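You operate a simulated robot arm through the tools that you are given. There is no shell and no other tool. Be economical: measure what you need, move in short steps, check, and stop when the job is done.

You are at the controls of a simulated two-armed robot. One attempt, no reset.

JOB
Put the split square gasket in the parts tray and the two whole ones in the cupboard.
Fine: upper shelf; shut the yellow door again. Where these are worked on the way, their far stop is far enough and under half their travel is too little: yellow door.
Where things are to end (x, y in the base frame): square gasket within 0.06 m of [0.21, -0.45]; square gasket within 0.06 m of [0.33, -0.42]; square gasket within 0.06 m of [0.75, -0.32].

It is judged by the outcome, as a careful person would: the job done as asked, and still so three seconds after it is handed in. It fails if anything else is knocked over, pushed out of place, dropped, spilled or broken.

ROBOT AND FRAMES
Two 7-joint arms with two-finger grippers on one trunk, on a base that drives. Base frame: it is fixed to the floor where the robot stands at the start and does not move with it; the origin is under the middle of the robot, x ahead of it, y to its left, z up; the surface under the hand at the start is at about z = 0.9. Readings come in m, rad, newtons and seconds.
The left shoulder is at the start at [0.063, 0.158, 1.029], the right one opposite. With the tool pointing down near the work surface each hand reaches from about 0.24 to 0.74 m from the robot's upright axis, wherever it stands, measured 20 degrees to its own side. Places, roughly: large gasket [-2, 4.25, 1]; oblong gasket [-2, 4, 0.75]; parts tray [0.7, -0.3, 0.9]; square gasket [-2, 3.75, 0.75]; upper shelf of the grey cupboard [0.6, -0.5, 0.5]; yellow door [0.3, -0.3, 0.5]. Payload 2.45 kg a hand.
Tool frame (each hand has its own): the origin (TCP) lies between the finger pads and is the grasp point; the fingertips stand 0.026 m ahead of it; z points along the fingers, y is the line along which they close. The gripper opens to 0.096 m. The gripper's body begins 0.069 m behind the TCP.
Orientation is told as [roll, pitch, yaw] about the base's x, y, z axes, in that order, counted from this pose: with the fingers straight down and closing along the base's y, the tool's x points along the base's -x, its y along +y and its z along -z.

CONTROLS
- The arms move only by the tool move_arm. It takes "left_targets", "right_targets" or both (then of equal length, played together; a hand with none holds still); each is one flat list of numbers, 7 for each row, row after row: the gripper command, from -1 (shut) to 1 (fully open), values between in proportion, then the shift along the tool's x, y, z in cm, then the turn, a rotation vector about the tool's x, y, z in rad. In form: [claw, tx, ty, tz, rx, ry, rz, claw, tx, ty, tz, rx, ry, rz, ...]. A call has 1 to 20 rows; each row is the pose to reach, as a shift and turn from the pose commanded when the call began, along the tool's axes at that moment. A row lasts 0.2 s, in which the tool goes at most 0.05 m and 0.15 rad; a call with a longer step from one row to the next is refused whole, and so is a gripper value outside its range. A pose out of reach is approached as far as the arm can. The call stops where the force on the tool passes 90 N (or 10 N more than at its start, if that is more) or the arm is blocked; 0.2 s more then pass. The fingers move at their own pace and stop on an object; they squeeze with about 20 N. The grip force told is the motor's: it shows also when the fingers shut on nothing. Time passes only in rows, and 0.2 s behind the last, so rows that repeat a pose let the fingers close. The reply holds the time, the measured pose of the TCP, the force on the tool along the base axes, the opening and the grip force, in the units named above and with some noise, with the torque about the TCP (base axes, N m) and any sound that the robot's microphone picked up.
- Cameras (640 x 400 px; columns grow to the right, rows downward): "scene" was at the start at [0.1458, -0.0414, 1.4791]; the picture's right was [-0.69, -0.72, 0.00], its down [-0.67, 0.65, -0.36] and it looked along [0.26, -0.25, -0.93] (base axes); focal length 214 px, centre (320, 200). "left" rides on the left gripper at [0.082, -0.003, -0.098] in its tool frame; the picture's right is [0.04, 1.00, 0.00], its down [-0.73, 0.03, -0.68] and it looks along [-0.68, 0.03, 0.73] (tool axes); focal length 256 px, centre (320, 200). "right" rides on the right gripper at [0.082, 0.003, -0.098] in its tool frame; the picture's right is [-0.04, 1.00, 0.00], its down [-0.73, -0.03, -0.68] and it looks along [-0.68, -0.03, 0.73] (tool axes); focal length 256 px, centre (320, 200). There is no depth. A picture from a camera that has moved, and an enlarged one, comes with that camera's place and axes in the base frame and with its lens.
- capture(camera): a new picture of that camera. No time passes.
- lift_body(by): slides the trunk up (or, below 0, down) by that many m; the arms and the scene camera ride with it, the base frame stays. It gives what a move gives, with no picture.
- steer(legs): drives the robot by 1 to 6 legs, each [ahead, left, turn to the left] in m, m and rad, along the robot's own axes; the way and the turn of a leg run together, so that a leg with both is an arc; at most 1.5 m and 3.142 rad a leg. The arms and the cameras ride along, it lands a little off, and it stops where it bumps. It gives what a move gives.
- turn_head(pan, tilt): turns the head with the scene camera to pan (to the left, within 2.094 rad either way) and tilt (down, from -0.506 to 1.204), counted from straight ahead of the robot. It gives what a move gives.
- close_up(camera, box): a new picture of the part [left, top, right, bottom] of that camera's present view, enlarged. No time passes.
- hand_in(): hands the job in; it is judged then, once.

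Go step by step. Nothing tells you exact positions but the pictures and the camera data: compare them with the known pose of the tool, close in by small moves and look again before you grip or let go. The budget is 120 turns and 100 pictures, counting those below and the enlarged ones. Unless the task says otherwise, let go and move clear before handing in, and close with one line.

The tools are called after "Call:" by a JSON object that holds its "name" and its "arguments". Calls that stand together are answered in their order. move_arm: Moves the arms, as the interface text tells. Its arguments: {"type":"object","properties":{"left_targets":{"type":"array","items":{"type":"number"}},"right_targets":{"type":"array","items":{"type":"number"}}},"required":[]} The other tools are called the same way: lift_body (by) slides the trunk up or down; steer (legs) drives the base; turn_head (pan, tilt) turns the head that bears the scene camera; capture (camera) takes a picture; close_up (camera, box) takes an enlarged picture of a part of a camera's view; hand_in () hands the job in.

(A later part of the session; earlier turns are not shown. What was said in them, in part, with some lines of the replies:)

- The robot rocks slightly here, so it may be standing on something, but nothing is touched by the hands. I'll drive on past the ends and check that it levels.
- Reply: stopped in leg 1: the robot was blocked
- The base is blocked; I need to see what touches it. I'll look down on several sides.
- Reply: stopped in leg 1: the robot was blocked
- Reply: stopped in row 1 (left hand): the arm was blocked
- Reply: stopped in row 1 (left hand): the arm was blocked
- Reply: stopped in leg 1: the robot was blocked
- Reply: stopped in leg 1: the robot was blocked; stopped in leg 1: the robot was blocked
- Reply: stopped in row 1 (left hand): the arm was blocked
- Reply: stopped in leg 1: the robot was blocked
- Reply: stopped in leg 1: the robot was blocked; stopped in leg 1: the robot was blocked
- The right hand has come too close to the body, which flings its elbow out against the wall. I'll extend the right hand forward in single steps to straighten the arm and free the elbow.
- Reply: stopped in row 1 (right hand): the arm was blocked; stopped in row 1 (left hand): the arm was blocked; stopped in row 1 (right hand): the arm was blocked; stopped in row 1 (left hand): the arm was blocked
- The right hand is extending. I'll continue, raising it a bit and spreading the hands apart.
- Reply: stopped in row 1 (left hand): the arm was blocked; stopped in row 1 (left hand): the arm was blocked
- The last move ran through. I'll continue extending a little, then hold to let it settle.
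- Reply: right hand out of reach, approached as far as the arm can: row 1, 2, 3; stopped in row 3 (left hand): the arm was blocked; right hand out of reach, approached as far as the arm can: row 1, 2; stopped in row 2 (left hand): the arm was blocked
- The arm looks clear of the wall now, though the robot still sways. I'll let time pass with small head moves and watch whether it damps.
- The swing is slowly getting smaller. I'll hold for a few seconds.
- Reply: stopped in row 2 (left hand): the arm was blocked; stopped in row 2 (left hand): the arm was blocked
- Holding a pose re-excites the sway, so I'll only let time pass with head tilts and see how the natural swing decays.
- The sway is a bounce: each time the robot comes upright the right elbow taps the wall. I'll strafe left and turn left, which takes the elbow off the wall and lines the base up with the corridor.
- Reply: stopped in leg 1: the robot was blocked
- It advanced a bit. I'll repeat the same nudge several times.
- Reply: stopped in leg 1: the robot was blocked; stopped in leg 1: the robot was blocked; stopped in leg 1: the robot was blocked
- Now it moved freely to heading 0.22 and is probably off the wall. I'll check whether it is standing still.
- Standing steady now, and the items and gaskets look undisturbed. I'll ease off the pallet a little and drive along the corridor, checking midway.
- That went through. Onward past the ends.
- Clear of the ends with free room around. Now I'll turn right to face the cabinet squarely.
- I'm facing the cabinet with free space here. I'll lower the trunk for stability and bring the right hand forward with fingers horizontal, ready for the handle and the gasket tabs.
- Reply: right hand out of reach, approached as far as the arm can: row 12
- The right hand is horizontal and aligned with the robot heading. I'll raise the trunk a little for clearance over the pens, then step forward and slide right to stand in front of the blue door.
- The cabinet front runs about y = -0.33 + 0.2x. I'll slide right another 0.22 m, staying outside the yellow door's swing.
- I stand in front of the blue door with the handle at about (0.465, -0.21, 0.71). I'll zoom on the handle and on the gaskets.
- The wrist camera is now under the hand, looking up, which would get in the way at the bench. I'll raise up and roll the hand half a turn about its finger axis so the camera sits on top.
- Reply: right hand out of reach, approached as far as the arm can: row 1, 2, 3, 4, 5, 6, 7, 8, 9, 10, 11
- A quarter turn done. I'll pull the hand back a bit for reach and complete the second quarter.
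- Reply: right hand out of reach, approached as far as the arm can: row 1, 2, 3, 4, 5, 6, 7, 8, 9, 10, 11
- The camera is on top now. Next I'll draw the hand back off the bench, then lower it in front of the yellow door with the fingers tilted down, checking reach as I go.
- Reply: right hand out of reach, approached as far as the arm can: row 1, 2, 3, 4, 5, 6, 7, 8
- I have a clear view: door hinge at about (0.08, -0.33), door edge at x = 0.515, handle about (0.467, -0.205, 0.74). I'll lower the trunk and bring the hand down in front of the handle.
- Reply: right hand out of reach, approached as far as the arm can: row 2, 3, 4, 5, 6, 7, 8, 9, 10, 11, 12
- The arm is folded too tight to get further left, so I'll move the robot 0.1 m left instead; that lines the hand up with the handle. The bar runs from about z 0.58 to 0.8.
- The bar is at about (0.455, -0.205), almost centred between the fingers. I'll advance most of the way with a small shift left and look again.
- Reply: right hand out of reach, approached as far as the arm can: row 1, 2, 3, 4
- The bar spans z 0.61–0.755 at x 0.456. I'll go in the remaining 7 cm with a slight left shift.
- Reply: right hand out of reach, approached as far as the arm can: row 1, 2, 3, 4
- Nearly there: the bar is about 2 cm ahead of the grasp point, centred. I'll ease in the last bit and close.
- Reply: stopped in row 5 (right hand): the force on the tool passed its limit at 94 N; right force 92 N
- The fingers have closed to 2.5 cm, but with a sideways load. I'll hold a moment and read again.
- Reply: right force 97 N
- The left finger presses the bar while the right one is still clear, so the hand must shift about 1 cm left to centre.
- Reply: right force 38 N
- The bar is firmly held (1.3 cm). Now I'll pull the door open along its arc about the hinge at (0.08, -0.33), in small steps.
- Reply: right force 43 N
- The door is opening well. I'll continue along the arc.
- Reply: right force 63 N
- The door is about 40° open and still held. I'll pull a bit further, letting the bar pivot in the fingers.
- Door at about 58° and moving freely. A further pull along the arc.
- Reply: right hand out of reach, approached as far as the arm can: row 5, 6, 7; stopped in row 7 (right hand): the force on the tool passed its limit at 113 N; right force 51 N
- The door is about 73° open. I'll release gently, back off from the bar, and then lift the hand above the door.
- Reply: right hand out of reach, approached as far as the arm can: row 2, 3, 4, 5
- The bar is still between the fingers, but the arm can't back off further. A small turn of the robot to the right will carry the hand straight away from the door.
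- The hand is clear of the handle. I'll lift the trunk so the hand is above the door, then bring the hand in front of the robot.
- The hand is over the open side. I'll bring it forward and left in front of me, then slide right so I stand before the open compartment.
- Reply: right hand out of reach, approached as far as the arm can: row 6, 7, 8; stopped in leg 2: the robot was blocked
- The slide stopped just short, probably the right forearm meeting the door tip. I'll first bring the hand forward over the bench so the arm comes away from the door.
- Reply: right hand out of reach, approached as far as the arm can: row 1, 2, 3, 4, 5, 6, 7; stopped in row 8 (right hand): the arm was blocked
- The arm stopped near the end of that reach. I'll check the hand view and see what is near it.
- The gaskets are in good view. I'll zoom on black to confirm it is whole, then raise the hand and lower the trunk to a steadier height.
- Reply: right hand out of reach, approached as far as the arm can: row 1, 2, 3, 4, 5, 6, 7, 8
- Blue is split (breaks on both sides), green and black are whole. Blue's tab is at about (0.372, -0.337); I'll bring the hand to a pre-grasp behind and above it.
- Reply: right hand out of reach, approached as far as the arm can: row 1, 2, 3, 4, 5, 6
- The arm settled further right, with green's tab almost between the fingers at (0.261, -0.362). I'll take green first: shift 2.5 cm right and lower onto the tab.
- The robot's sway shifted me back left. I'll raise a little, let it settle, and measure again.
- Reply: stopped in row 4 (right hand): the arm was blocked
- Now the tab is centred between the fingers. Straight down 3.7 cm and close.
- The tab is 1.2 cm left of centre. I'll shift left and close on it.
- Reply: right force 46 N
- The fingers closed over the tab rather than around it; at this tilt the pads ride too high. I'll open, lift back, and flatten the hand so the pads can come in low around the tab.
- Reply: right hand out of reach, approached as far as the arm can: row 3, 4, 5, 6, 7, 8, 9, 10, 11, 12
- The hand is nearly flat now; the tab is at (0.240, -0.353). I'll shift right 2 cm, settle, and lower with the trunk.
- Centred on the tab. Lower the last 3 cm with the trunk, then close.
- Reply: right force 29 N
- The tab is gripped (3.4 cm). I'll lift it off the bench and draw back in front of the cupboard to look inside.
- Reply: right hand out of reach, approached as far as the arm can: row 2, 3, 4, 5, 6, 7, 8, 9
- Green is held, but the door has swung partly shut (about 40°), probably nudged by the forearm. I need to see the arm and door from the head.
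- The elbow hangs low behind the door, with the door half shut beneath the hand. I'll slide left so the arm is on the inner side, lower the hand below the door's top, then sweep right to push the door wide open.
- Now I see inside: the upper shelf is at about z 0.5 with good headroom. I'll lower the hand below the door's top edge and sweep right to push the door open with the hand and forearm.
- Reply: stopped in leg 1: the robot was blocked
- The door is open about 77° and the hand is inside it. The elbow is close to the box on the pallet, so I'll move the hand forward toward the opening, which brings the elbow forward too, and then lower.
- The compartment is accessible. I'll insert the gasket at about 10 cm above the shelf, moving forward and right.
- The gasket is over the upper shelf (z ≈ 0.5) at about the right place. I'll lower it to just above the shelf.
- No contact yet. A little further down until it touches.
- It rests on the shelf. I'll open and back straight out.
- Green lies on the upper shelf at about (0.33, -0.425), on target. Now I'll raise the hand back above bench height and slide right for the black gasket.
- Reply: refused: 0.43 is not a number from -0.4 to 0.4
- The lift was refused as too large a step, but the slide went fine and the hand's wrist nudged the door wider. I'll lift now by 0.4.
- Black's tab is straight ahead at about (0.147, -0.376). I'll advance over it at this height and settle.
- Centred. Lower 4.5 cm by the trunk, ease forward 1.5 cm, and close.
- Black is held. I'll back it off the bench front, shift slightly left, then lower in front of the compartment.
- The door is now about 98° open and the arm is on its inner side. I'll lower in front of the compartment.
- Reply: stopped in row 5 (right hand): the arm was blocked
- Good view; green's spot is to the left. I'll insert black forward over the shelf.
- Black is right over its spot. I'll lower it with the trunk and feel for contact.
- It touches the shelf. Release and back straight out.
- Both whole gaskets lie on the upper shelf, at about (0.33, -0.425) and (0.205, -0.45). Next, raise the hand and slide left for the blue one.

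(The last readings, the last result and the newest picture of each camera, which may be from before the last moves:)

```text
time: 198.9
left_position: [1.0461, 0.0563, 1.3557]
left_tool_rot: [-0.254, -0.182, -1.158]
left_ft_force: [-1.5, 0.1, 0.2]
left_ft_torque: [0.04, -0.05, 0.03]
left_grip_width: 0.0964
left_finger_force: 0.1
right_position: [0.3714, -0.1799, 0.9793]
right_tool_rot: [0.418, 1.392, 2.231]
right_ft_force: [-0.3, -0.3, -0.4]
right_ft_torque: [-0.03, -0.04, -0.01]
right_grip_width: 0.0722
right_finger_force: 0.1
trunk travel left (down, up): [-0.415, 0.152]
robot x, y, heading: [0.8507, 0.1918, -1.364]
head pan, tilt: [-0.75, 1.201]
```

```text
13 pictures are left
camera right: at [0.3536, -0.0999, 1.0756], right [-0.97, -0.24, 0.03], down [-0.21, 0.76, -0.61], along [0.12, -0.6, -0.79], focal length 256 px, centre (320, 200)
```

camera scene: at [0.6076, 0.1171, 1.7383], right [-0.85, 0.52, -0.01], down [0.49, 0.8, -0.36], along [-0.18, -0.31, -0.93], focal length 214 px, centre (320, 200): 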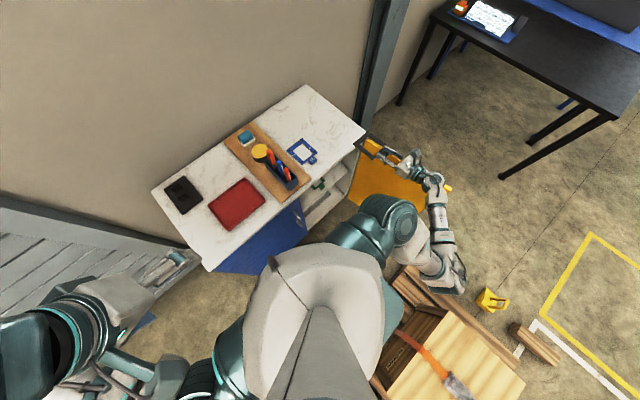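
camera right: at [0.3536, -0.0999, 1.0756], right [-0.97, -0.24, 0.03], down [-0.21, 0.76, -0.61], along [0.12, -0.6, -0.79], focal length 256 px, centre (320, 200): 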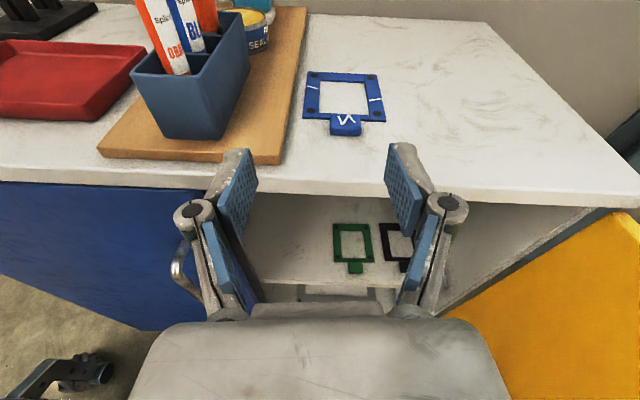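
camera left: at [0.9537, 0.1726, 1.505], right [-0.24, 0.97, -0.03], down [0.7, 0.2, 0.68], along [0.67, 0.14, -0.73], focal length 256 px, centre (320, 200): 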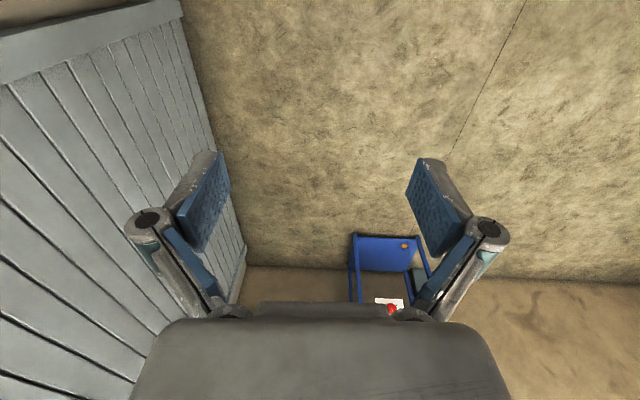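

Blue's tab is at (0.377, -0.325). I'll advance over it with the fingers a little narrower, to stay clear of the wooden board.

Call:
{"name": "move_arm", "arguments": {"right_targets": [0.25, 0.2, 0.5, 2.3, 0, 0, 0, 0.25, 0.3, 1, 4.6, 0, 0, 0, 0.25, 0.5, 1.5, 6.9, 0, 0, 0, 0.25, 0.7, 2, 9.2, 0, 0, 0, 0.25, 0.9, 2.5, 11.5, 0, 0, 0, 0.25, 0.9, 2.8, 13, 0, 0, 0, 0.25, 0.9, 2.8, 13, 0, 0, 0, 0.25, 0.9, 2.8, 13, 0, 0, 0, 0.25, 0.9, 2.8, 13, 0, 0, 0, 0.25, 0.9, 2.8, 13, 0, 0, 0]}}

Call:
{"name": "capture", "arguments": {"camera": "right"}}

```text
time: 201.1
left_position: [0.999, 0.0464, 1.3591]
left_tool_rot: [-0.225, -0.189, -1.168]
left_ft_force: [0.5, -0.3, -0.6]
left_ft_torque: [-0.03, 0.04, 0.01]
left_grip_width: 0.096
left_finger_force: 0.1
right_position: [0.3382, -0.3202, 0.9535]
right_tool_rot: [0.261, 1.405, 2.076]
right_ft_force: [-1.1, -0.1, 0.0]
right_ft_torque: [-0.02, -0.02, 0.01]
right_grip_width: 0.06
right_finger_force: 0.1
trunk travel left (down, up): [-0.415, 0.152]
robot x, y, heading: [0.8456, 0.1881, -1.368]
head pan, tilt: [-0.75, 1.201]
```

```text
12 pictures are left
camera right: at [0.3193, -0.2408, 1.0492], right [-0.97, -0.24, 0.0], down [-0.19, 0.77, -0.61], along [0.14, -0.6, -0.79], focal length 256 px, centre (320, 200)
```

right: 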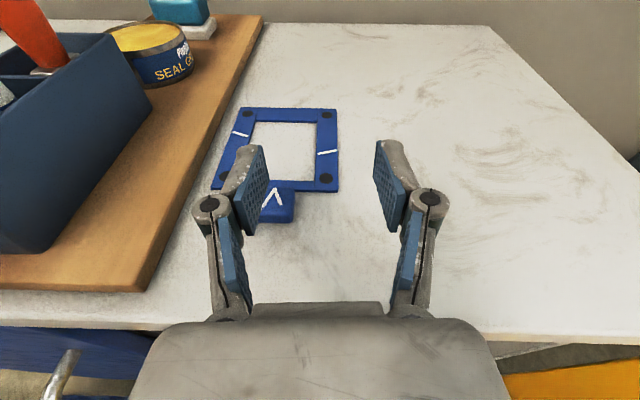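

Sway left me about 3 cm too far right. I'll shift left and settle again.

Call:
{"name": "move_arm", "arguments": {"right_targets": [0.25, 0, -1, 0, 0, 0, 0, 0.25, 0, -2, 0, 0, 0, 0, 0.25, 0, -2.5, 0, 0, 0, 0, 0.25, 0, -2.5, 0, 0, 0, 0, 0.25, 0, -2.5, 0, 0, 0, 0, 0.25, 0, -2.5, 0, 0, 0, 0, 0.25, 0, -2.5, 0, 0, 0, 0, 0.25, 0, -2.5, 0, 0, 0, 0, 0.25, 0, -2.5, 0, 0, 0, 0, 0.25, 0, -2.5, 0, 0, 0, 0, 0.25, 0, -2.5, 0, 0, 0, 0, 0.25, 0, -2.5, 0, 0, 0, 0]}}

```text
time: 203.7
left_position: [1.0249, 0.0513, 1.3569]
left_tool_rot: [-0.24, -0.186, -1.161]
left_ft_force: [-0.5, -1.2, 0.3]
left_ft_torque: [0.0, 0.03, 0.0]
left_grip_width: 0.096
left_finger_force: 0.0
right_position: [0.3818, -0.312, 0.9615]
right_tool_rot: [0.356, 1.396, 2.17]
right_ft_force: [0.3, 0.5, -0.1]
right_ft_torque: [-0.02, 0.01, 0.02]
right_grip_width: 0.0602
right_finger_force: 0.1
trunk travel left (down, up): [-0.415, 0.152]
robot x, y, heading: [0.8502, 0.1937, -1.366]
head pan, tilt: [-0.75, 1.201]
```

Close now: about 1 cm right and forward remains. I'll nudge, lower partway and check with a picture.

Call:
{"name": "move_arm", "arguments": {"right_targets": [0.25, 0, 0.5, 0.6, 0, 0, 0, 0.25, 0.1, 0.8, 1.2, 0, 0, 0, 0.25, 0.1, 0.8, 1.2, 0, 0, 0, 0.25, 0.1, 0.8, 1.2, 0, 0, 0, 0.25, 0.1, 0.8, 1.2, 0, 0, 0, 0.25, 0.1, 0.8, 1.2, 0, 0, 0, 0.25, 0.1, 0.8, 1.2, 0, 0, 0]}}

Call:
{"name": "lift_body", "arguments": {"by": -0.015}}

Call:
{"name": "capture", "arguments": {"camera": "right"}}

```text
time: 205.3
left_position: [1.0345, 0.0541, 1.3554]
left_tool_rot: [-0.245, -0.183, -1.158]
left_ft_force: [0.5, 0.5, -0.9]
left_ft_torque: [0.02, -0.01, 0.03]
left_grip_width: 0.0957
left_finger_force: 0.1
right_position: [0.3848, -0.3232, 0.963]
right_tool_rot: [0.391, 1.395, 2.204]
right_ft_force: [0.0, -0.5, -0.2]
right_ft_torque: [0.0, -0.02, -0.01]
right_grip_width: 0.0602
right_finger_force: 0.0
trunk travel left (down, up): [-0.415, 0.152]
robot x, y, heading: [0.8533, 0.1917, -1.368]
head pan, tilt: [-0.75, 1.201]
```

```text
time: 205.9
left_position: [1.0053, 0.0479, 1.345]
left_tool_rot: [-0.228, -0.189, -1.164]
left_ft_force: [0.3, 0.4, -0.2]
left_ft_torque: [-0.02, 0.01, 0.0]
left_grip_width: 0.0961
left_finger_force: 0.1
right_position: [0.3624, -0.3272, 0.9364]
right_tool_rot: [0.288, 1.402, 2.102]
right_ft_force: [-0.3, 0.0, 0.3]
right_ft_torque: [0.03, -0.01, 0.02]
right_grip_width: 0.06
right_finger_force: 0.0
trunk travel left (down, up): [-0.4, 0.167]
robot x, y, heading: [0.8446, 0.1892, -1.367]
head pan, tilt: [-0.75, 1.201]
```

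```text
11 pictures are left
camera right: at [0.3432, -0.2471, 1.0332], right [-0.97, -0.24, 0.01], down [-0.19, 0.76, -0.61], along [0.14, -0.6, -0.79], focal length 256 px, centre (320, 200)
```

right: 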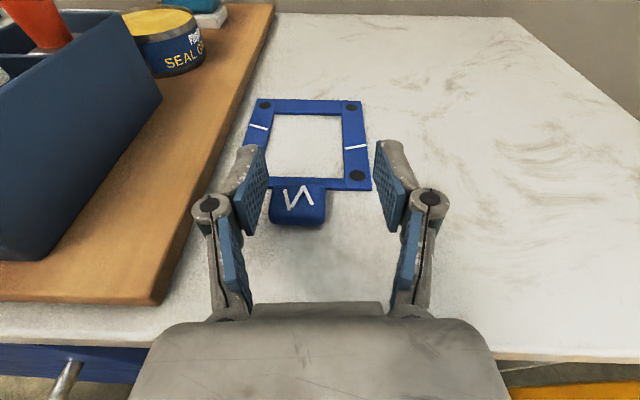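

The tab is between the fingers, with the small sway centred on it. Lower the last bit and close.

Call:
{"name": "lift_body", "arguments": {"by": -0.02}}

Call:
{"name": "move_arm", "arguments": {"right_targets": [0.25, 0, 0, 0.2, 0, 0, 0, -0.2, 0, 0, 0.4, 0, 0, 0, -1, 0, 0, 0.4, 0, 0, 0, -1, 0, 0, 0.4, 0, 0, 0, -1, 0, 0, 0.4, 0, 0, 0]}}

Call:
{"name": "capture", "arguments": {"camera": "right"}}

```text
time: 206.6
left_position: [1.0099, 0.0487, 1.3236]
left_tool_rot: [-0.23, -0.19, -1.164]
left_ft_force: [-0.1, 0.4, -0.5]
left_ft_torque: [-0.05, 0.0, 0.02]
left_grip_width: 0.0959
left_finger_force: 0.0
right_position: [0.3662, -0.327, 0.9195]
right_tool_rot: [0.298, 1.401, 2.11]
right_ft_force: [-0.3, -0.1, 1.0]
right_ft_torque: [0.03, -0.01, 0.0]
right_grip_width: 0.0601
right_finger_force: 0.0
trunk travel left (down, up): [-0.38, 0.187]
robot x, y, heading: [0.8503, 0.19, -1.368]
head pan, tilt: [-0.75, 1.201]
```

```text
time: 207.8
left_position: [1.0179, 0.0502, 1.3239]
left_tool_rot: [-0.236, -0.186, -1.162]
left_ft_force: [-0.6, 0.1, -0.1]
left_ft_torque: [0.0, 0.06, -0.01]
left_grip_width: 0.0961
left_finger_force: 0.0
right_position: [0.3698, -0.3303, 0.9233]
right_tool_rot: [0.35, 1.4, 2.158]
right_ft_force: [-7.9, -3.0, 14.3]
right_ft_torque: [-0.26, -0.12, -0.19]
right_grip_width: 0.0333
right_finger_force: 19.7
trunk travel left (down, up): [-0.38, 0.187]
robot x, y, heading: [0.8459, 0.1905, -1.368]
head pan, tilt: [-0.75, 1.201]
```

```text
10 pictures are left
camera right: at [0.3527, -0.2492, 1.019], right [-0.97, -0.23, 0.02], down [-0.19, 0.76, -0.62], along [0.13, -0.6, -0.79], focal length 256 px, centre (320, 200)
```

right: 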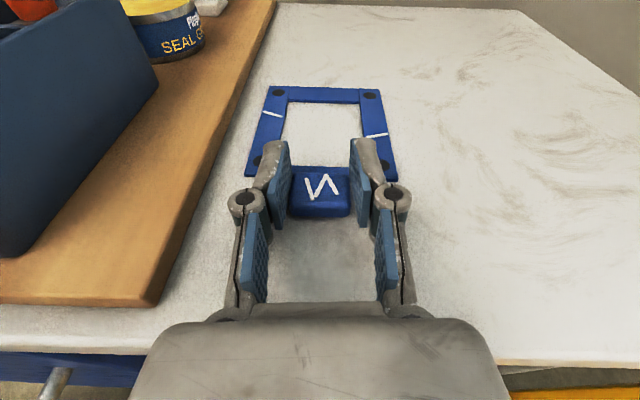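

Blue is held. Pens reach z 1.05, so I'll lift high, draw the hand back, and slide left toward the tray.

Call:
{"name": "lift_body", "arguments": {"by": 0.18}}

Call:
{"name": "move_arm", "arguments": {"right_targets": [-1, 0, 0, -2.5, 0, 0, 0, -1, 0, 0, -5, 0, 0, 0, -1, 0, 0, -7.5, 0, 0, 0, -1, 0, 0, -10, 0, 0, 0, -1, 0, 0, -12.5, 0, 0, 0, -1, 0, 0, -15, 0, 0, 0, -1, 0, 0, -17, 0, 0, 0, -1, 0, 0, -17, 0, 0, 0]}}

Call:
{"name": "steer", "arguments": {"legs": [[0, 0.4, 0]]}}

Call:
{"name": "turn_head", "arguments": {"pan": -0.7, "tilt": 1.1}}

Call:
{"name": "capture", "arguments": {"camera": "right"}}

```text
time: 209.8
left_position: [1.0189, 0.0503, 1.502]
left_tool_rot: [-0.236, -0.186, -1.164]
left_ft_force: [0.2, 0.5, 0.0]
left_ft_torque: [0.0, 0.0, 0.0]
left_grip_width: 0.096
left_finger_force: 0.1
right_position: [0.3725, -0.329, 1.1023]
right_tool_rot: [0.327, 1.398, 2.14]
right_ft_force: [-0.3, 0.3, 0.4]
right_ft_torque: [0.0, 0.0, 0.03]
right_grip_width: 0.0331
right_finger_force: 20.0
trunk travel left (down, up): [-0.56, 0.007]
robot x, y, heading: [0.8496, 0.1925, -1.37]
head pan, tilt: [-0.75, 1.201]
```

```text
time: 211.6
left_position: [1.0173, 0.0504, 1.5022]
left_tool_rot: [-0.235, -0.189, -1.161]
left_ft_force: [0.8, 0.2, 0.7]
left_ft_torque: [-0.01, -0.01, 0.01]
left_grip_width: 0.0962
left_finger_force: 0.0
right_position: [0.3329, -0.1667, 1.1294]
right_tool_rot: [0.324, 1.397, 2.138]
right_ft_force: [-0.2, 0.2, -0.1]
right_ft_torque: [0.02, -0.03, -0.01]
right_grip_width: 0.0328
right_finger_force: 19.7
trunk travel left (down, up): [-0.56, 0.007]
robot x, y, heading: [0.849, 0.1934, -1.368]
head pan, tilt: [-0.75, 1.201]
```

```text
time: 214.1
left_position: [1.3932, 0.1282, 1.5045]
left_tool_rot: [-0.219, -0.19, -1.167]
left_ft_force: [0.1, 0.9, 0.3]
left_ft_torque: [-0.03, 0.02, 0.0]
left_grip_width: 0.0961
left_finger_force: 0.1
right_position: [0.7128, -0.0877, 1.1202]
right_tool_rot: [0.25, 1.402, 2.063]
right_ft_force: [-0.1, -1.0, -0.1]
right_ft_torque: [0.06, 0.01, -0.06]
right_grip_width: 0.0331
right_finger_force: 19.8
trunk travel left (down, up): [-0.56, 0.007]
robot x, y, heading: [1.2418, 0.273, -1.366]
head pan, tilt: [-0.75, 1.201]
```

```text
time: 214.8
left_position: [1.4135, 0.1309, 1.5023]
left_tool_rot: [-0.237, -0.189, -1.166]
left_ft_force: [-0.3, -0.2, -0.6]
left_ft_torque: [-0.05, 0.0, 0.01]
left_grip_width: 0.0961
left_finger_force: 0.0
right_position: [0.7281, -0.0864, 1.1301]
right_tool_rot: [0.34, 1.398, 2.151]
right_ft_force: [-0.3, -0.2, -0.9]
right_ft_torque: [0.04, -0.01, 0.01]
right_grip_width: 0.0331
right_finger_force: 19.7
trunk travel left (down, up): [-0.56, 0.007]
robot x, y, heading: [1.2424, 0.2708, -1.366]
head pan, tilt: [-0.7, 1.1]
```

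```text
9 pictures are left
camera right: at [0.7095, -0.005, 1.2269], right [-0.97, -0.24, 0.02], down [-0.2, 0.76, -0.61], along [0.13, -0.6, -0.79], focal length 256 px, centre (320, 200)
```

right: 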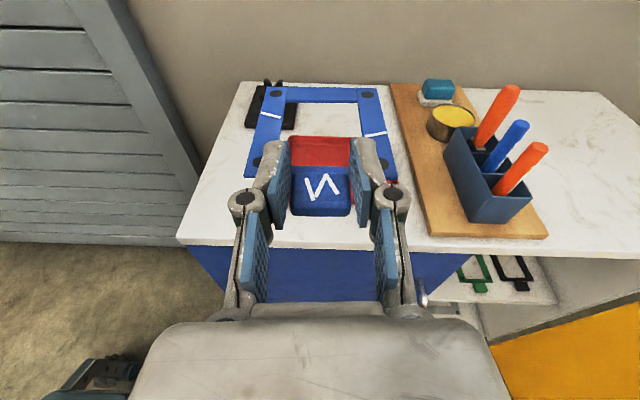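

I'm at the tray. It is about 0.18 by 0.138 m, while the gasket with its tab is about 0.13 long, so it lies better across the tray. I'll try turning the hand to the right so the gasket's length runs along the tray.

Call:
{"name": "move_arm", "arguments": {"right_targets": [-1, 0, 0, 0, -0.131, 0, 0.022, -1, 0, 0, 0, -0.262, 0, 0.044, -1, 0, 0, 0, -0.393, 0, 0.067, -1, 0, 0, 0, -0.524, 0, 0.089, -1, 0, 0, 0, -0.655, 0, 0.111, -1, 0, 0, 0, -0.786, 0, 0.133, -1, 0, 0, 0, -0.917, 0, 0.156, -1, 0, 0, 0, -1.048, 0, 0.178, -1, 0, 0, 0, -1.18, 0, 0.2, -1, 0, 0, 0, -1.18, 0, 0.2]}}

Call:
{"name": "capture", "arguments": {"camera": "right"}}

```text
time: 217.0
left_position: [1.3929, 0.1278, 1.5047]
left_tool_rot: [-0.223, -0.189, -1.17]
left_ft_force: [-0.2, -0.4, -0.9]
left_ft_torque: [-0.03, -0.02, 0.02]
left_grip_width: 0.096
left_finger_force: 0.1
right_position: [0.664, -0.0889, 1.1231]
right_tool_rot: [0.103, 1.446, 0.722]
right_ft_force: [-0.8, -1.2, 0.2]
right_ft_torque: [0.02, -0.02, 0.06]
right_grip_width: 0.0331
right_finger_force: 19.8
right hand out of reach, approached as far as the arm can: row 8, 9, 10
trunk travel left (down, up): [-0.56, 0.007]
robot x, y, heading: [1.2369, 0.2726, -1.371]
head pan, tilt: [-0.7, 1.1]
```

```text
8 pictures are left
camera right: at [0.735, -0.0373, 1.2161], right [-0.58, 0.82, -0.03], down [0.63, 0.43, -0.64], along [-0.51, -0.39, -0.76], focal length 256 px, centre (320, 200)
```

right: 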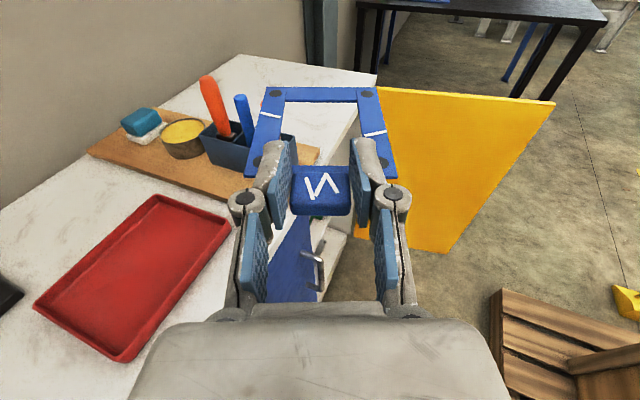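

The turn worked; the gasket now points nearly along the tray. I'll move it over the tray centre and let it settle.

Call:
{"name": "move_arm", "arguments": {"right_targets": [-1, 0, -2.5, 0.2, 0, 0, 0, -1, 0, -5, 0.4, 0, 0, 0, -1, 0, -7.5, 0.6, 0, 0, 0, -1, 0, -10, 0.8, 0, 0, 0, -1, 0, -12.5, 1, 0, 0, 0, -1, 0, -15, 1.1, 0, 0, 0, -1, 0, -17.5, 1.2, 0, 0, 0, -1, 0, -20, 1.3, 0, 0, 0, -1, 0, -22, 1.4, 0, 0, 0, -1, 0, -23.8, 1.5, 0, 0, 0, -1, 0, -23.8, 1.5, 0, 0, 0, -1, 0, -23.8, 1.5, 0, 0, 0, -1, 0, -23.8, 1.5, 0, 0, 0, -1, 0, -23.8, 1.5, 0, 0, 0, -1, 0, -23.8, 1.5, 0, 0, 0]}}

Call:
{"name": "lift_body", "arguments": {"by": -0.1}}

Call:
{"name": "capture", "arguments": {"camera": "right"}}

```text
time: 220.2
left_position: [1.4305, 0.1355, 1.5012]
left_tool_rot: [-0.244, -0.185, -1.16]
left_ft_force: [0.3, -1.1, -0.5]
left_ft_torque: [0.03, -0.01, 0.0]
left_grip_width: 0.0959
left_finger_force: 0.0
right_position: [0.7586, -0.3187, 1.1125]
right_tool_rot: [0.222, 1.473, 0.831]
right_ft_force: [-0.1, -0.7, 0.2]
right_ft_torque: [0.06, -0.04, -0.03]
right_grip_width: 0.0331
right_finger_force: 19.9
right hand out of reach, approached as far as the arm can: row 1, 2, 3, 4, 5, 6, 7, 8, 9, 10, 11, 12, 13, 14, 15
trunk travel left (down, up): [-0.56, 0.007]
robot x, y, heading: [1.2432, 0.275, -1.37]
head pan, tilt: [-0.7, 1.1]
```

```text
time: 221.5
left_position: [1.4289, 0.1346, 1.4014]
left_tool_rot: [-0.246, -0.186, -1.161]
left_ft_force: [0.0, -0.1, 1.0]
left_ft_torque: [0.04, -0.03, 0.03]
left_grip_width: 0.0959
left_finger_force: 0.0
right_position: [0.7663, -0.3199, 1.0071]
right_tool_rot: [0.196, 1.463, 0.817]
right_ft_force: [-0.1, 0.0, -0.4]
right_ft_torque: [0.0, 0.03, -0.05]
right_grip_width: 0.0329
right_finger_force: 19.8
trunk travel left (down, up): [-0.46, 0.107]
robot x, y, heading: [1.2458, 0.2756, -1.367]
head pan, tilt: [-0.7, 1.1]
```

```text
7 pictures are left
camera right: at [0.8377, -0.2681, 1.0986], right [-0.58, 0.81, -0.02], down [0.62, 0.43, -0.66], along [-0.53, -0.39, -0.75], focal length 256 px, centre (320, 200)
```

right: 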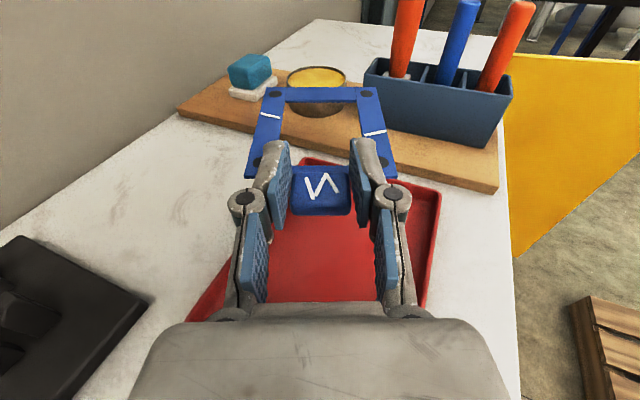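

I need to come back about 4 cm, and since the wrist would hang over the bench here, I'll tilt the fingers down a bit more before lowering.

Call:
{"name": "move_arm", "arguments": {"right_targets": [-1, 0, 0.3, -1, 0, -0.06, 0, -1, 0, 0.6, -2, 0, -0.12, 0, -1, 0, 0.8, -3, 0, -0.18, 0, -1, 0, 1, -3.9, 0, -0.24, 0, -1, 0, 1, -3.9, 0, -0.28, 0, -1, 0, 1, -3.9, 0, -0.28, 0, -1, 0, 1, -3.9, 0, -0.28, 0]}}

Call:
{"name": "lift_body", "arguments": {"by": -0.03}}

Call:
{"name": "capture", "arguments": {"camera": "right"}}

```text
time: 223.1
left_position: [1.442, 0.1373, 1.4006]
left_tool_rot: [-0.254, -0.183, -1.158]
left_ft_force: [-0.5, -0.4, 1.0]
left_ft_torque: [0.05, -0.03, 0.0]
left_grip_width: 0.096
left_finger_force: 0.1
right_position: [0.8015, -0.2874, 1.0157]
right_tool_rot: [0.062, 1.194, 0.682]
right_ft_force: [1.2, -0.5, -0.6]
right_ft_torque: [0.04, 0.01, -0.06]
right_grip_width: 0.0333
right_finger_force: 20.2
right hand out of reach, approached as far as the arm can: row 1, 2
trunk travel left (down, up): [-0.46, 0.107]
robot x, y, heading: [1.2467, 0.2733, -1.371]
head pan, tilt: [-0.7, 1.1]
```

```text
time: 223.9
left_position: [1.4101, 0.1331, 1.3719]
left_tool_rot: [-0.235, -0.188, -1.166]
left_ft_force: [-0.4, -0.8, -0.2]
left_ft_torque: [-0.06, -0.03, 0.02]
left_grip_width: 0.096
left_finger_force: 0.0
right_position: [0.7751, -0.2911, 0.9757]
right_tool_rot: [0.041, 1.174, 0.659]
right_ft_force: [0.6, -0.3, 0.3]
right_ft_torque: [0.04, -0.06, 0.03]
right_grip_width: 0.0332
right_finger_force: 20.0
trunk travel left (down, up): [-0.43, 0.137]
robot x, y, heading: [1.2397, 0.2693, -1.369]
head pan, tilt: [-0.7, 1.1]
```

```text
6 pictures are left
camera right: at [0.8237, -0.2564, 1.0881], right [-0.57, 0.82, -0.02], down [0.75, 0.51, -0.42], along [-0.33, -0.25, -0.91], focal length 256 px, centre (320, 200)
```

right: 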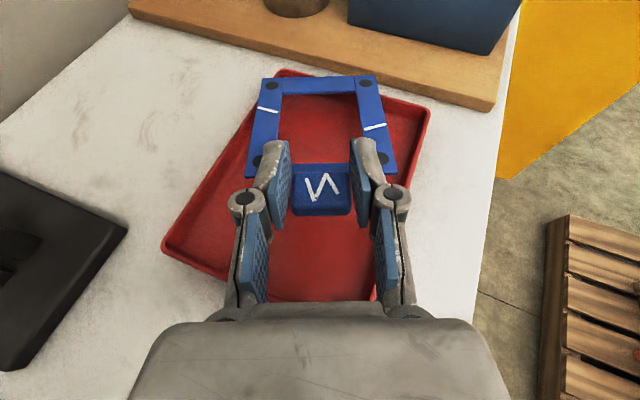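

Nearly right; I'll come back 2.5 cm more so the frame clears the far rim, then lower until it touches.

Call:
{"name": "move_arm", "arguments": {"right_targets": [-1, 0, 0, -1.2, 0, 0, 0, -1, 0, 0, -2.5, 0, 0, 0, -1, 0, 0, -2.5, 0, 0, 0, -1, 0, 0, -2.5, 0, 0, 0, -1, 0, 0, -2.5, 0, 0, 0, -1, 0, 0, -2.5, 0, 0, 0]}}

Call:
{"name": "lift_body", "arguments": {"by": -0.02}}

Call:
{"name": "lift_body", "arguments": {"by": -0.01}}

```text
time: 225.3
left_position: [1.4296, 0.1346, 1.3704]
left_tool_rot: [-0.243, -0.184, -1.163]
left_ft_force: [-0.2, 0.0, 0.1]
left_ft_torque: [-0.03, 0.04, 0.0]
left_grip_width: 0.0962
left_finger_force: 0.0
right_position: [0.8085, -0.2742, 0.9922]
right_tool_rot: [0.058, 1.187, 0.674]
right_ft_force: [-0.2, 0.0, -0.4]
right_ft_torque: [0.04, 0.02, 0.01]
right_grip_width: 0.0331
right_finger_force: 19.5
trunk travel left (down, up): [-0.43, 0.137]
robot x, y, heading: [1.2424, 0.273, -1.365]
head pan, tilt: [-0.7, 1.1]
```

```text
time: 225.9
left_position: [1.4447, 0.1383, 1.3507]
left_tool_rot: [-0.256, -0.182, -1.158]
left_ft_force: [0.5, -0.3, -0.3]
left_ft_torque: [0.06, 0.0, -0.02]
left_grip_width: 0.0959
left_finger_force: 0.2
right_position: [0.8221, -0.2744, 0.9775]
right_tool_rot: [0.068, 1.197, 0.685]
right_ft_force: [0.5, -0.2, -1.1]
right_ft_torque: [0.05, 0.08, -0.08]
right_grip_width: 0.0332
right_finger_force: 20.0
trunk travel left (down, up): [-0.41, 0.157]
robot x, y, heading: [1.2468, 0.2762, -1.368]
head pan, tilt: [-0.7, 1.1]
```

```text
time: 226.5
left_position: [1.3937, 0.1285, 1.3448]
left_tool_rot: [-0.223, -0.189, -1.17]
left_ft_force: [-1.7, 0.6, -0.1]
left_ft_torque: [-0.03, -0.01, 0.02]
left_grip_width: 0.0959
left_finger_force: 0.0
right_position: [0.7833, -0.2808, 0.9486]
right_tool_rot: [0.03, 1.166, 0.646]
right_ft_force: [-1.3, -0.5, -0.1]
right_ft_torque: [-0.07, -0.11, 0.1]
right_grip_width: 0.0332
right_finger_force: 19.7
trunk travel left (down, up): [-0.4, 0.167]
robot x, y, heading: [1.2313, 0.2757, -1.368]
head pan, tilt: [-0.7, 1.1]
```

It sways a little; I'll hold to settle, then check before lowering the rest.

Call:
{"name": "move_arm", "arguments": {"right_targets": [-1, 0, 0, 0, 0, 0, 0, -1, 0, 0, 0, 0, 0, 0, -1, 0, 0, 0, 0, 0, 0, -1, 0, 0, 0, 0, 0, 0, -1, 0, 0, 0, 0, 0, 0, -1, 0, 0, 0, 0, 0, 0, -1, 0, 0, 0, 0, 0, 0, -1, 0, 0, 0, 0, 0, 0, -1, 0, 0, 0, 0, 0, 0, -1, 0, 0, 0, 0, 0, 0, -1, 0, 0, 0, 0, 0, 0, -1, 0, 0, 0, 0, 0, 0]}}

Call:
{"name": "capture", "arguments": {"camera": "right"}}

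```text
time: 229.1
left_position: [1.3969, 0.1295, 1.3448]
left_tool_rot: [-0.224, -0.188, -1.172]
left_ft_force: [0.1, -0.1, -0.8]
left_ft_torque: [-0.04, 0.01, -0.05]
left_grip_width: 0.0962
left_finger_force: 0.1
right_position: [0.7828, -0.2811, 0.9501]
right_tool_rot: [0.035, 1.166, 0.648]
right_ft_force: [-1.0, 0.5, -0.3]
right_ft_torque: [0.0, -0.08, 0.1]
right_grip_width: 0.033
right_finger_force: 19.8
trunk travel left (down, up): [-0.4, 0.167]
robot x, y, heading: [1.2371, 0.2773, -1.363]
head pan, tilt: [-0.7, 1.1]
```

```text
5 pictures are left
camera right: at [0.8301, -0.2458, 1.0631], right [-0.57, 0.82, -0.02], down [0.76, 0.51, -0.41], along [-0.33, -0.25, -0.91], focal length 256 px, centre (320, 200)
```

right: 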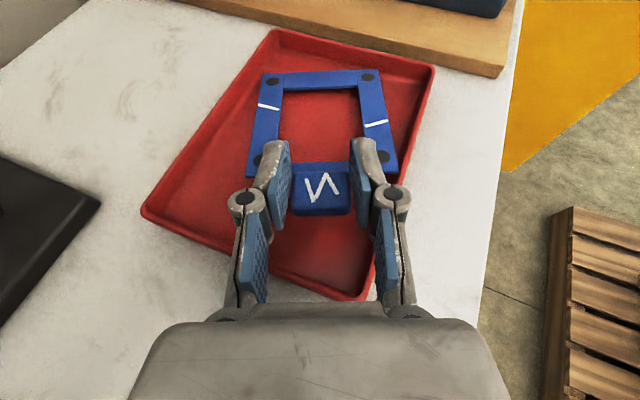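

Well inside the tray; I'll shift 1 cm toward the tray's middle, lower to touch and release.

Call:
{"name": "move_arm", "arguments": {"right_targets": [-1, 0, -0.6, 0, 0, 0, 0, -1, 0, -1.2, 0, 0, 0, 0, -1, -0.6, -1.2, 0.2, 0, 0, 0, -1, -1.2, -1.2, 0.5, 0, 0, 0, -1, -1.2, -1.2, 0.5, 0, 0, 0, -1, -1.2, -1.2, 0.5, 0, 0, 0]}}

```text
time: 230.5
left_position: [1.4388, 0.1373, 1.3396]
left_tool_rot: [-0.253, -0.181, -1.157]
left_ft_force: [-0.9, 0.2, -0.5]
left_ft_torque: [0.04, -0.04, 0.04]
left_grip_width: 0.0962
left_finger_force: 0.0
right_position: [0.8249, -0.2818, 0.9458]
right_tool_rot: [0.083, 1.183, 0.698]
right_ft_force: [0.7, -0.1, -1.1]
right_ft_torque: [-0.03, 0.04, -0.03]
right_grip_width: 0.0333
right_finger_force: 20.3
trunk travel left (down, up): [-0.4, 0.167]
robot x, y, heading: [1.2456, 0.271, -1.375]
head pan, tilt: [-0.7, 1.1]
```

Now slightly too far left; a small forward correction, then settle.

Call:
{"name": "move_arm", "arguments": {"right_targets": [-1, 0.3, 0.2, 0.8, 0, 0, 0, -1, 0.5, 0.4, 1.6, 0, 0, 0, -1, 0.5, 0.4, 1.6, 0, 0, 0, -1, 0.5, 0.4, 1.6, 0, 0, 0, -1, 0.5, 0.4, 1.6, 0, 0, 0, -1, 0.5, 0.4, 1.6, 0, 0, 0, -1, 0.5, 0.4, 1.6, 0, 0, 0, -1, 0.5, 0.4, 1.6, 0, 0, 0]}}

```text
time: 232.3
left_position: [1.4333, 0.1368, 1.342]
left_tool_rot: [-0.25, -0.182, -1.162]
left_ft_force: [-0.5, -0.7, 0.4]
left_ft_torque: [0.06, 0.0, 0.03]
left_grip_width: 0.0961
left_finger_force: 0.0
right_position: [0.8045, -0.2905, 0.9483]
right_tool_rot: [0.061, 1.188, 0.676]
right_ft_force: [0.9, -0.4, 0.0]
right_ft_torque: [-0.01, 0.06, -0.02]
right_grip_width: 0.0337
right_finger_force: 20.5
trunk travel left (down, up): [-0.4, 0.167]
robot x, y, heading: [1.2473, 0.2734, -1.37]
head pan, tilt: [-0.7, 1.1]
```

Centred at about (0.755, -0.327) and almost touching. Lower half a centimetre, release, and draw back up along the fingers.

Call:
{"name": "move_arm", "arguments": {"right_targets": [-1, -0.3, 0.4, 0.1, 0, 0, 0, -1, -0.6, 0.4, 0.2, 0, 0, 0, -0.3, -0.6, 0.4, 0.2, 0, 0, 0, 0.1, -0.6, 0.4, 0.2, 0, 0, 0, 0.1, -0.6, 0.4, 0.2, 0, 0, 0, 0.1, 0, 0.4, -1.5, 0, 0, 0, 0.1, 1, 0.4, -4, 0, 0, 0, 0.1, 3, 0.4, -7, 0, 0, 0, 0.1, 5, 0.4, -10, 0, 0, 0, 0.1, 7, 0.4, -12, 0, 0, 0, 0.1, 7, 0.4, -12, 0, 0, 0]}}

Call:
{"name": "capture", "arguments": {"camera": "right"}}

```text
time: 234.7
left_position: [1.4048, 0.1306, 1.3427]
left_tool_rot: [-0.231, -0.185, -1.166]
left_ft_force: [0.1, 1.0, 0.4]
left_ft_torque: [0.02, 0.0, -0.03]
left_grip_width: 0.096
left_finger_force: 0.0
right_position: [0.8393, -0.2491, 1.0481]
right_tool_rot: [0.041, 1.171, 0.658]
right_ft_force: [0.5, 0.3, -0.2]
right_ft_torque: [0.0, 0.01, -0.04]
right_grip_width: 0.0527
right_finger_force: 0.1
right hand out of reach, approached as far as the arm can: row 10, 11
trunk travel left (down, up): [-0.4, 0.167]
robot x, y, heading: [1.2432, 0.2724, -1.367]
head pan, tilt: [-0.7, 1.1]
```

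```text
4 pictures are left
camera right: at [0.8858, -0.214, 1.1626], right [-0.57, 0.82, -0.02], down [0.75, 0.51, -0.41], along [-0.33, -0.25, -0.91], focal length 256 px, centre (320, 200)
```

right: 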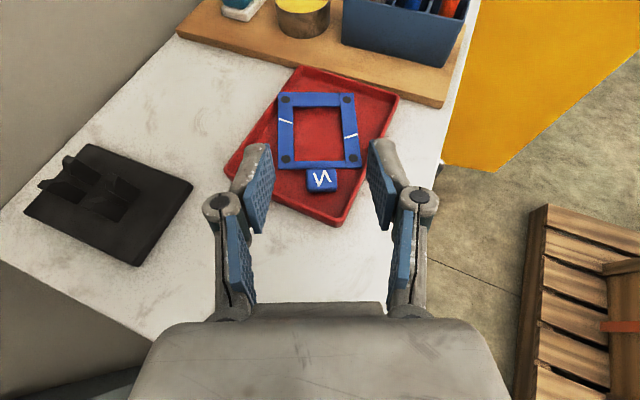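

The split gasket lies flat in the tray. Now the door: I'll lift, turn the hand back to face ahead, and slide right toward the open door.

Call:
{"name": "lift_body", "arguments": {"by": 0.12}}

Call:
{"name": "move_arm", "arguments": {"right_targets": [-1, 0, 2, -1, 0.12, -0.002, -0.051, -1, 0, 4.5, -1, 0.24, -0.004, -0.102, -1, 0, 7, -1, 0.36, -0.006, -0.153, -1, 0, 9.5, -1, 0.48, -0.008, -0.204, -1, 0, 12, -1, 0.6, -0.01, -0.255, -1, 0, 14.5, -1, 0.72, -0.012, -0.306, -1, 0, 17, -1, 0.84, -0.015, -0.357, -1, 0, 19.4, -1, 0.96, -0.017, -0.408, -1, 0, 19.4, -1, 1.09, -0.02, -0.462, -1, 0, 19.4, -1, 1.09, -0.02, -0.462]}}

Call:
{"name": "steer", "arguments": {"legs": [[0, -0.45, 0], [0, -0.25, 0]]}}

Call:
{"name": "capture", "arguments": {"camera": "right"}}

```text
time: 236.2
left_position: [1.4333, 0.1365, 1.4606]
left_tool_rot: [-0.248, -0.183, -1.161]
left_ft_force: [-0.8, -0.4, 0.0]
left_ft_torque: [-0.01, -0.04, 0.02]
left_grip_width: 0.096
left_finger_force: 0.2
right_position: [0.8609, -0.2439, 1.1776]
right_tool_rot: [0.061, 1.189, 0.677]
right_ft_force: [0.0, -0.7, 0.8]
right_ft_torque: [0.0, 0.04, -0.04]
right_grip_width: 0.0528
right_finger_force: 0.0
trunk travel left (down, up): [-0.52, 0.047]
robot x, y, heading: [1.2454, 0.2746, -1.37]
head pan, tilt: [-0.7, 1.1]
```

```text
time: 238.4
left_position: [1.4212, 0.1373, 1.4619]
left_tool_rot: [-0.24, -0.186, -1.164]
left_ft_force: [0.5, 0.3, 0.9]
left_ft_torque: [-0.01, -0.02, 0.01]
left_grip_width: 0.0959
left_finger_force: 0.1
right_position: [0.7461, -0.0803, 1.1824]
right_tool_rot: [0.02, 1.142, 1.824]
right_ft_force: [-0.1, 0.0, -0.2]
right_ft_torque: [-0.01, 0.0, 0.0]
right_grip_width: 0.0
right_finger_force: 20.0
right hand out of reach, approached as far as the arm can: row 3, 4, 5, 6
trunk travel left (down, up): [-0.52, 0.047]
robot x, y, heading: [1.2436, 0.2704, -1.37]
head pan, tilt: [-0.7, 1.1]
```

```text
time: 242.6
left_position: [0.7275, -0.0088, 1.4636]
left_tool_rot: [-0.236, -0.187, -1.168]
left_ft_force: [-0.5, -0.3, 0.3]
left_ft_torque: [-0.04, -0.06, 0.02]
left_grip_width: 0.0962
left_finger_force: 0.1
right_position: [0.052, -0.2226, 1.1782]
right_tool_rot: [0.007, 1.142, 1.808]
right_ft_force: [0.0, -0.3, 0.5]
right_ft_torque: [0.0, 0.0, 0.01]
right_grip_width: 0.0003
right_finger_force: 19.5
trunk travel left (down, up): [-0.52, 0.047]
robot x, y, heading: [0.5592, 0.135, -1.374]
head pan, tilt: [-0.7, 1.1]
```

```text
3 pictures are left
camera right: at [0.0375, -0.1702, 1.293], right [-0.98, -0.21, -0.03], down [-0.18, 0.9, -0.38], along [0.11, -0.37, -0.92], focal length 256 px, centre (320, 200)
```

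right: 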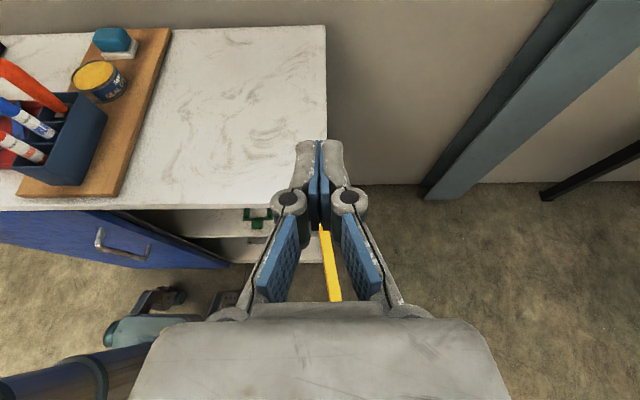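

The door stands at about 98° with its tip near (-0.075, 0.087). I'll slide right and pull the hand back so it is outside the door, then lower it beside the outer face.

Call:
{"name": "steer", "arguments": {"legs": [[0, -0.14, 0]]}}

Call:
{"name": "move_arm", "arguments": {"right_targets": [-1, -1, 0.7, -2.2, 0, 0, 0, -1, -2, 1.4, -4.5, 0, 0, 0, -1, -3, 2.1, -6.7, 0, 0, 0, -1, -4, 2.8, -9, 0, 0, 0, -1, -5, 3.5, -11.2, 0, 0, 0, -1, -6, 4.2, -13.5, 0, 0, 0, -1, -7, 5, -15.7, 0, 0, 0, -1, -8, 5.5, -18, 0, 0, 0, -1, -8, 5.5, -18, 0, 0, 0]}}

```text
time: 243.9
left_position: [0.665, -0.0226, 1.4552]
left_tool_rot: [-0.282, -0.175, -1.156]
left_ft_force: [-1.1, -1.7, 0.4]
left_ft_torque: [0.2, -0.08, 0.04]
left_grip_width: 0.0961
left_finger_force: 0.0
right_position: [-0.0214, -0.2381, 1.2038]
right_tool_rot: [0.118, 1.138, 1.91]
right_ft_force: [-0.2, -0.5, -0.4]
right_ft_torque: [0.01, -0.02, 0.1]
right_grip_width: 0.0
right_finger_force: 19.9
trunk travel left (down, up): [-0.52, 0.047]
robot x, y, heading: [0.4283, 0.1032, -1.367]
head pan, tilt: [-0.7, 1.1]
```

```text
time: 246.1
left_position: [0.6112, -0.0335, 1.4631]
left_tool_rot: [-0.237, -0.185, -1.159]
left_ft_force: [-0.7, -0.2, -0.1]
left_ft_torque: [0.01, -0.02, 0.0]
left_grip_width: 0.0959
left_finger_force: 0.1
right_position: [-0.1607, -0.0663, 1.1829]
right_tool_rot: [0.017, 1.141, 1.817]
right_ft_force: [-0.6, 0.1, -0.2]
right_ft_torque: [0.03, -0.01, 0.0]
right_grip_width: 0.0
right_finger_force: 20.1
trunk travel left (down, up): [-0.52, 0.047]
robot x, y, heading: [0.4396, 0.1051, -1.373]
head pan, tilt: [-0.7, 1.1]
stopped in row 9 (right hand): the arm was blocked; the commanded pose is now the measured one
```

The hand is at (-0.16, -0.07), outside the door. Lowering in two steps and watching forces.

Call:
{"name": "lift_body", "arguments": {"by": -0.2}}

Call:
{"name": "lift_body", "arguments": {"by": -0.2}}

Call:
{"name": "capture", "arguments": {"camera": "right"}}

```text
time: 248.3
left_position: [0.5829, -0.0367, 1.2668]
left_tool_rot: [-0.219, -0.194, -1.166]
left_ft_force: [-0.5, -0.1, -0.6]
left_ft_torque: [-0.05, -0.02, -0.02]
left_grip_width: 0.0959
left_finger_force: 0.0
right_position: [-0.1841, -0.0685, 0.9712]
right_tool_rot: [-0.027, 1.142, 1.775]
right_ft_force: [-0.5, 0.0, 0.1]
right_ft_torque: [0.01, -0.01, -0.03]
right_grip_width: 0.0
right_finger_force: 19.9
trunk travel left (down, up): [-0.32, 0.247]
robot x, y, heading: [0.4324, 0.1077, -1.37]
head pan, tilt: [-0.7, 1.1]
```

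```text
time: 250.4
left_position: [0.6221, -0.0287, 1.062]
left_tool_rot: [-0.247, -0.183, -1.156]
left_ft_force: [-0.3, 0.0, -0.2]
left_ft_torque: [0.01, -0.01, 0.03]
left_grip_width: 0.096
left_finger_force: 0.0
right_position: [-0.1531, -0.0637, 0.7873]
right_tool_rot: [0.038, 1.142, 1.839]
right_ft_force: [-0.3, 0.6, -0.9]
right_ft_torque: [-0.03, 0.0, 0.02]
right_grip_width: 0.0
right_finger_force: 20.2
trunk travel left (down, up): [-0.12, 0.447]
robot x, y, heading: [0.4405, 0.1085, -1.375]
head pan, tilt: [-0.7, 1.1]
```

```text
2 pictures are left
camera right: at [-0.1676, -0.011, 0.9023], right [-0.98, -0.21, -0.02], down [-0.19, 0.9, -0.39], along [0.1, -0.37, -0.92], focal length 256 px, centre (320, 200)
```

right: 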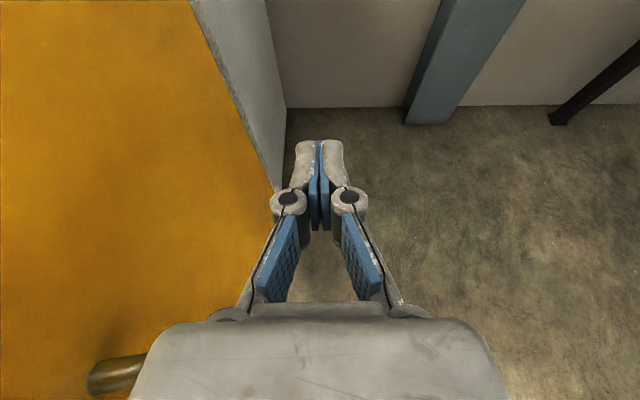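

The hand is outside, with the door's outer face on its left. Sliding the robot left will swing the door shut part of the way.

Call:
{"name": "steer", "arguments": {"legs": [[0, 0.15, 0], [0, 0.15, 0]]}}

Call:
{"name": "steer", "arguments": {"legs": [[0, 0.15, 0]]}}

```text
time: 252.8
left_position: [0.9237, 0.0319, 1.0628]
left_tool_rot: [-0.253, -0.184, -1.154]
left_ft_force: [0.5, 0.3, -0.5]
left_ft_torque: [-0.06, 0.01, -0.01]
left_grip_width: 0.0958
left_finger_force: 0.0
right_position: [0.1459, -0.0026, 0.7896]
right_tool_rot: [0.044, 1.143, 1.843]
right_ft_force: [0.9, 1.3, 0.0]
right_ft_torque: [-0.03, 0.01, -0.03]
right_grip_width: 0.0
right_finger_force: 20.3
trunk travel left (down, up): [-0.12, 0.447]
robot x, y, heading: [0.7355, 0.1674, -1.366]
head pan, tilt: [-0.7, 1.1]
```

```text
time: 254.2
left_position: [1.0342, 0.0531, 1.0659]
left_tool_rot: [-0.224, -0.189, -1.157]
left_ft_force: [-0.2, 1.3, -0.4]
left_ft_torque: [0.01, -0.01, -0.05]
left_grip_width: 0.0961
left_finger_force: 0.0
right_position: [0.2662, 0.0173, 0.7731]
right_tool_rot: [-0.018, 1.142, 1.79]
right_ft_force: [-1.1, -1.0, -0.4]
right_ft_torque: [0.02, -0.01, 0.04]
right_grip_width: 0.0001
right_finger_force: 20.3
trunk travel left (down, up): [-0.12, 0.447]
robot x, y, heading: [0.8769, 0.1991, -1.369]
head pan, tilt: [-0.7, 1.1]
```

The door should now be roughly half shut. I'll push it home with the closed fingertips, moving forward and slightly left.

Call:
{"name": "move_arm", "arguments": {"right_targets": [-1, 1, -0.2, 2.1, 0, 0, 0, -1, 2, -0.5, 4.2, 0, 0, 0, -1, 2.9, -0.7, 6.3, 0, 0, 0, -1, 3.9, -0.9, 8.4, 0, 0, 0, -1, 4.9, -1.2, 10.5, 0, 0, 0, -1, 5.9, -1.4, 12.6, 0, 0, 0, -1, 6.8, -1.6, 14.6, 0, 0, 0, -1, 7.8, -1.9, 16.7, 0, 0, 0, -1, 8.8, -2.1, 18.8, 0, 0, 0, -1, 9.8, -2.3, 20.9, 0, 0, 0, -1, 10.7, -2.5, 23, 0, 0, 0]}}

Call:
{"name": "capture", "arguments": {"camera": "right"}}

```text
time: 256.6
left_position: [1.0514, 0.0605, 1.0628]
left_tool_rot: [-0.244, -0.187, -1.158]
left_ft_force: [-0.2, -0.4, -0.3]
left_ft_torque: [0.0, 0.02, -0.01]
left_grip_width: 0.0957
left_finger_force: 0.1
right_position: [0.359, -0.2205, 0.79]
right_tool_rot: [0.032, 1.142, 1.835]
right_ft_force: [-0.8, 0.3, -0.4]
right_ft_torque: [-0.03, -0.04, 0.03]
right_grip_width: 0.0
right_finger_force: 19.9
trunk travel left (down, up): [-0.12, 0.447]
robot x, y, heading: [0.8617, 0.1923, -1.367]
head pan, tilt: [-0.7, 1.1]
```

```text
1 pictures are left
camera right: at [0.3445, -0.1667, 0.9036], right [-0.98, -0.22, -0.02], down [-0.19, 0.9, -0.39], along [0.1, -0.37, -0.92], focal length 256 px, centre (320, 200)
```

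right: 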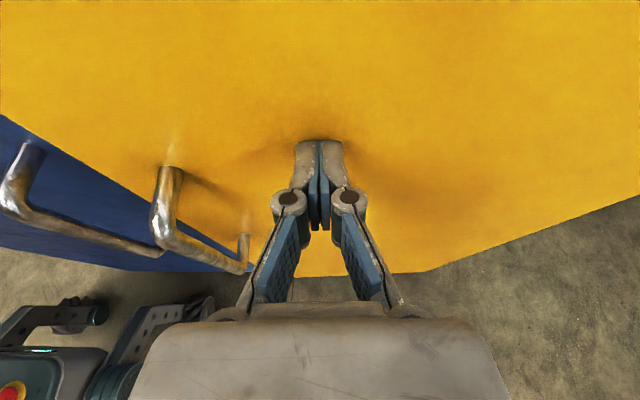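

Nearly shut, about 2 cm to go. I'll press forward until firm contact.

Call:
{"name": "move_arm", "arguments": {"right_targets": [-1, 0.4, 0, 0.8, 0, 0, 0, -1, 0.8, 0, 1.6, 0, 0, 0, -1, 1.2, 0, 2.4, 0, 0, 0, -1, 1.5, 0, 3.2, 0, 0, 0, -1, 1.9, 0, 4, 0, 0, 0, -1, 1.9, 0, 4, 0, 0, 0]}}

```text
time: 257.5
left_position: [1.0707, 0.0707, 1.0621]
left_tool_rot: [-0.265, -0.188, -1.158]
left_ft_force: [0.8, -0.7, -1.1]
left_ft_torque: [0.06, 0.06, -0.06]
left_grip_width: 0.0958
left_finger_force: 0.0
right_position: [0.3765, -0.233, 0.8005]
right_tool_rot: [0.067, 1.14, 1.854]
right_ft_force: [-20.1, 52.5, 13.4]
right_ft_torque: [-0.27, -0.6, -0.31]
right_grip_width: 0.006
right_finger_force: 28.4
trunk travel left (down, up): [-0.12, 0.447]
robot x, y, heading: [0.8723, 0.2007, -1.373]
head pan, tilt: [-0.7, 1.1]
stopped in row 4 (right hand): the force on the tool passed its limit at 106 N (the readings are from after the stop); the commanded pose is now the measured one
```

Firm contact at the closed plane. I'll back the hand off well clear, settle, and take the last picture from the head to check everything.

Call:
{"name": "move_arm", "arguments": {"right_targets": [-1, -0.5, 0, -1.5, 0, 0, 0, -1, -1.5, 0, -3.5, 0, 0, 0, -1, -2.5, 0, -6, 0, 0, 0, -1, -3.5, 0, -8.5, 0, 0, 0, -1, -4.5, 0, -11, 0, 0, 0, -1, -5.5, 0, -13, 0, 0, 0, -1, -5.5, 0, -13, 0, 0, 0, -1, -5.5, 0, -13, 0, 0, 0]}}

Call:
{"name": "capture", "arguments": {"camera": "scene"}}

```text
time: 259.3
left_position: [1.068, 0.0645, 1.0619]
left_tool_rot: [-0.261, -0.185, -1.157]
left_ft_force: [0.3, 1.1, 0.7]
left_ft_torque: [0.02, 0.01, 0.0]
left_grip_width: 0.0957
left_finger_force: 0.1
right_position: [0.3472, -0.1024, 0.8021]
right_tool_rot: [0.061, 1.135, 1.861]
right_ft_force: [-0.7, 1.3, 0.2]
right_ft_torque: [-0.03, 0.0, 0.02]
right_grip_width: 0.0
right_finger_force: 28.5
trunk travel left (down, up): [-0.12, 0.447]
robot x, y, heading: [0.8671, 0.1952, -1.368]
head pan, tilt: [-0.7, 1.1]
```

```text
0 pictures are left
camera scene: at [0.8752, -0.0406, 1.3931], right [-0.88, 0.48, 0.0], down [0.43, 0.78, -0.45], along [-0.22, -0.4, -0.89], focal length 214 px, centre (320, 200)
```

scene: 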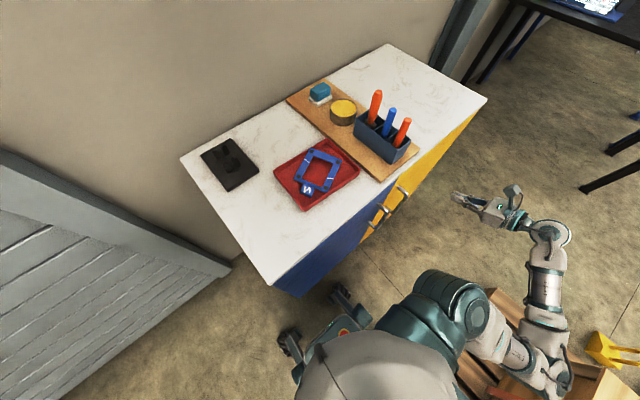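

The split gasket lies in the tray, the yellow door is flush with the cabinet front, the hand is clear, and nothing else looks out of place. I'm handing the job in.

Call:
{"name": "hand_in", "arguments": {}}

```text
The job is handed in.
```

The split blue gasket is in the parts tray, the whole green and black gaskets are on the cupboard's upper shelf, and the yellow door is shut again.
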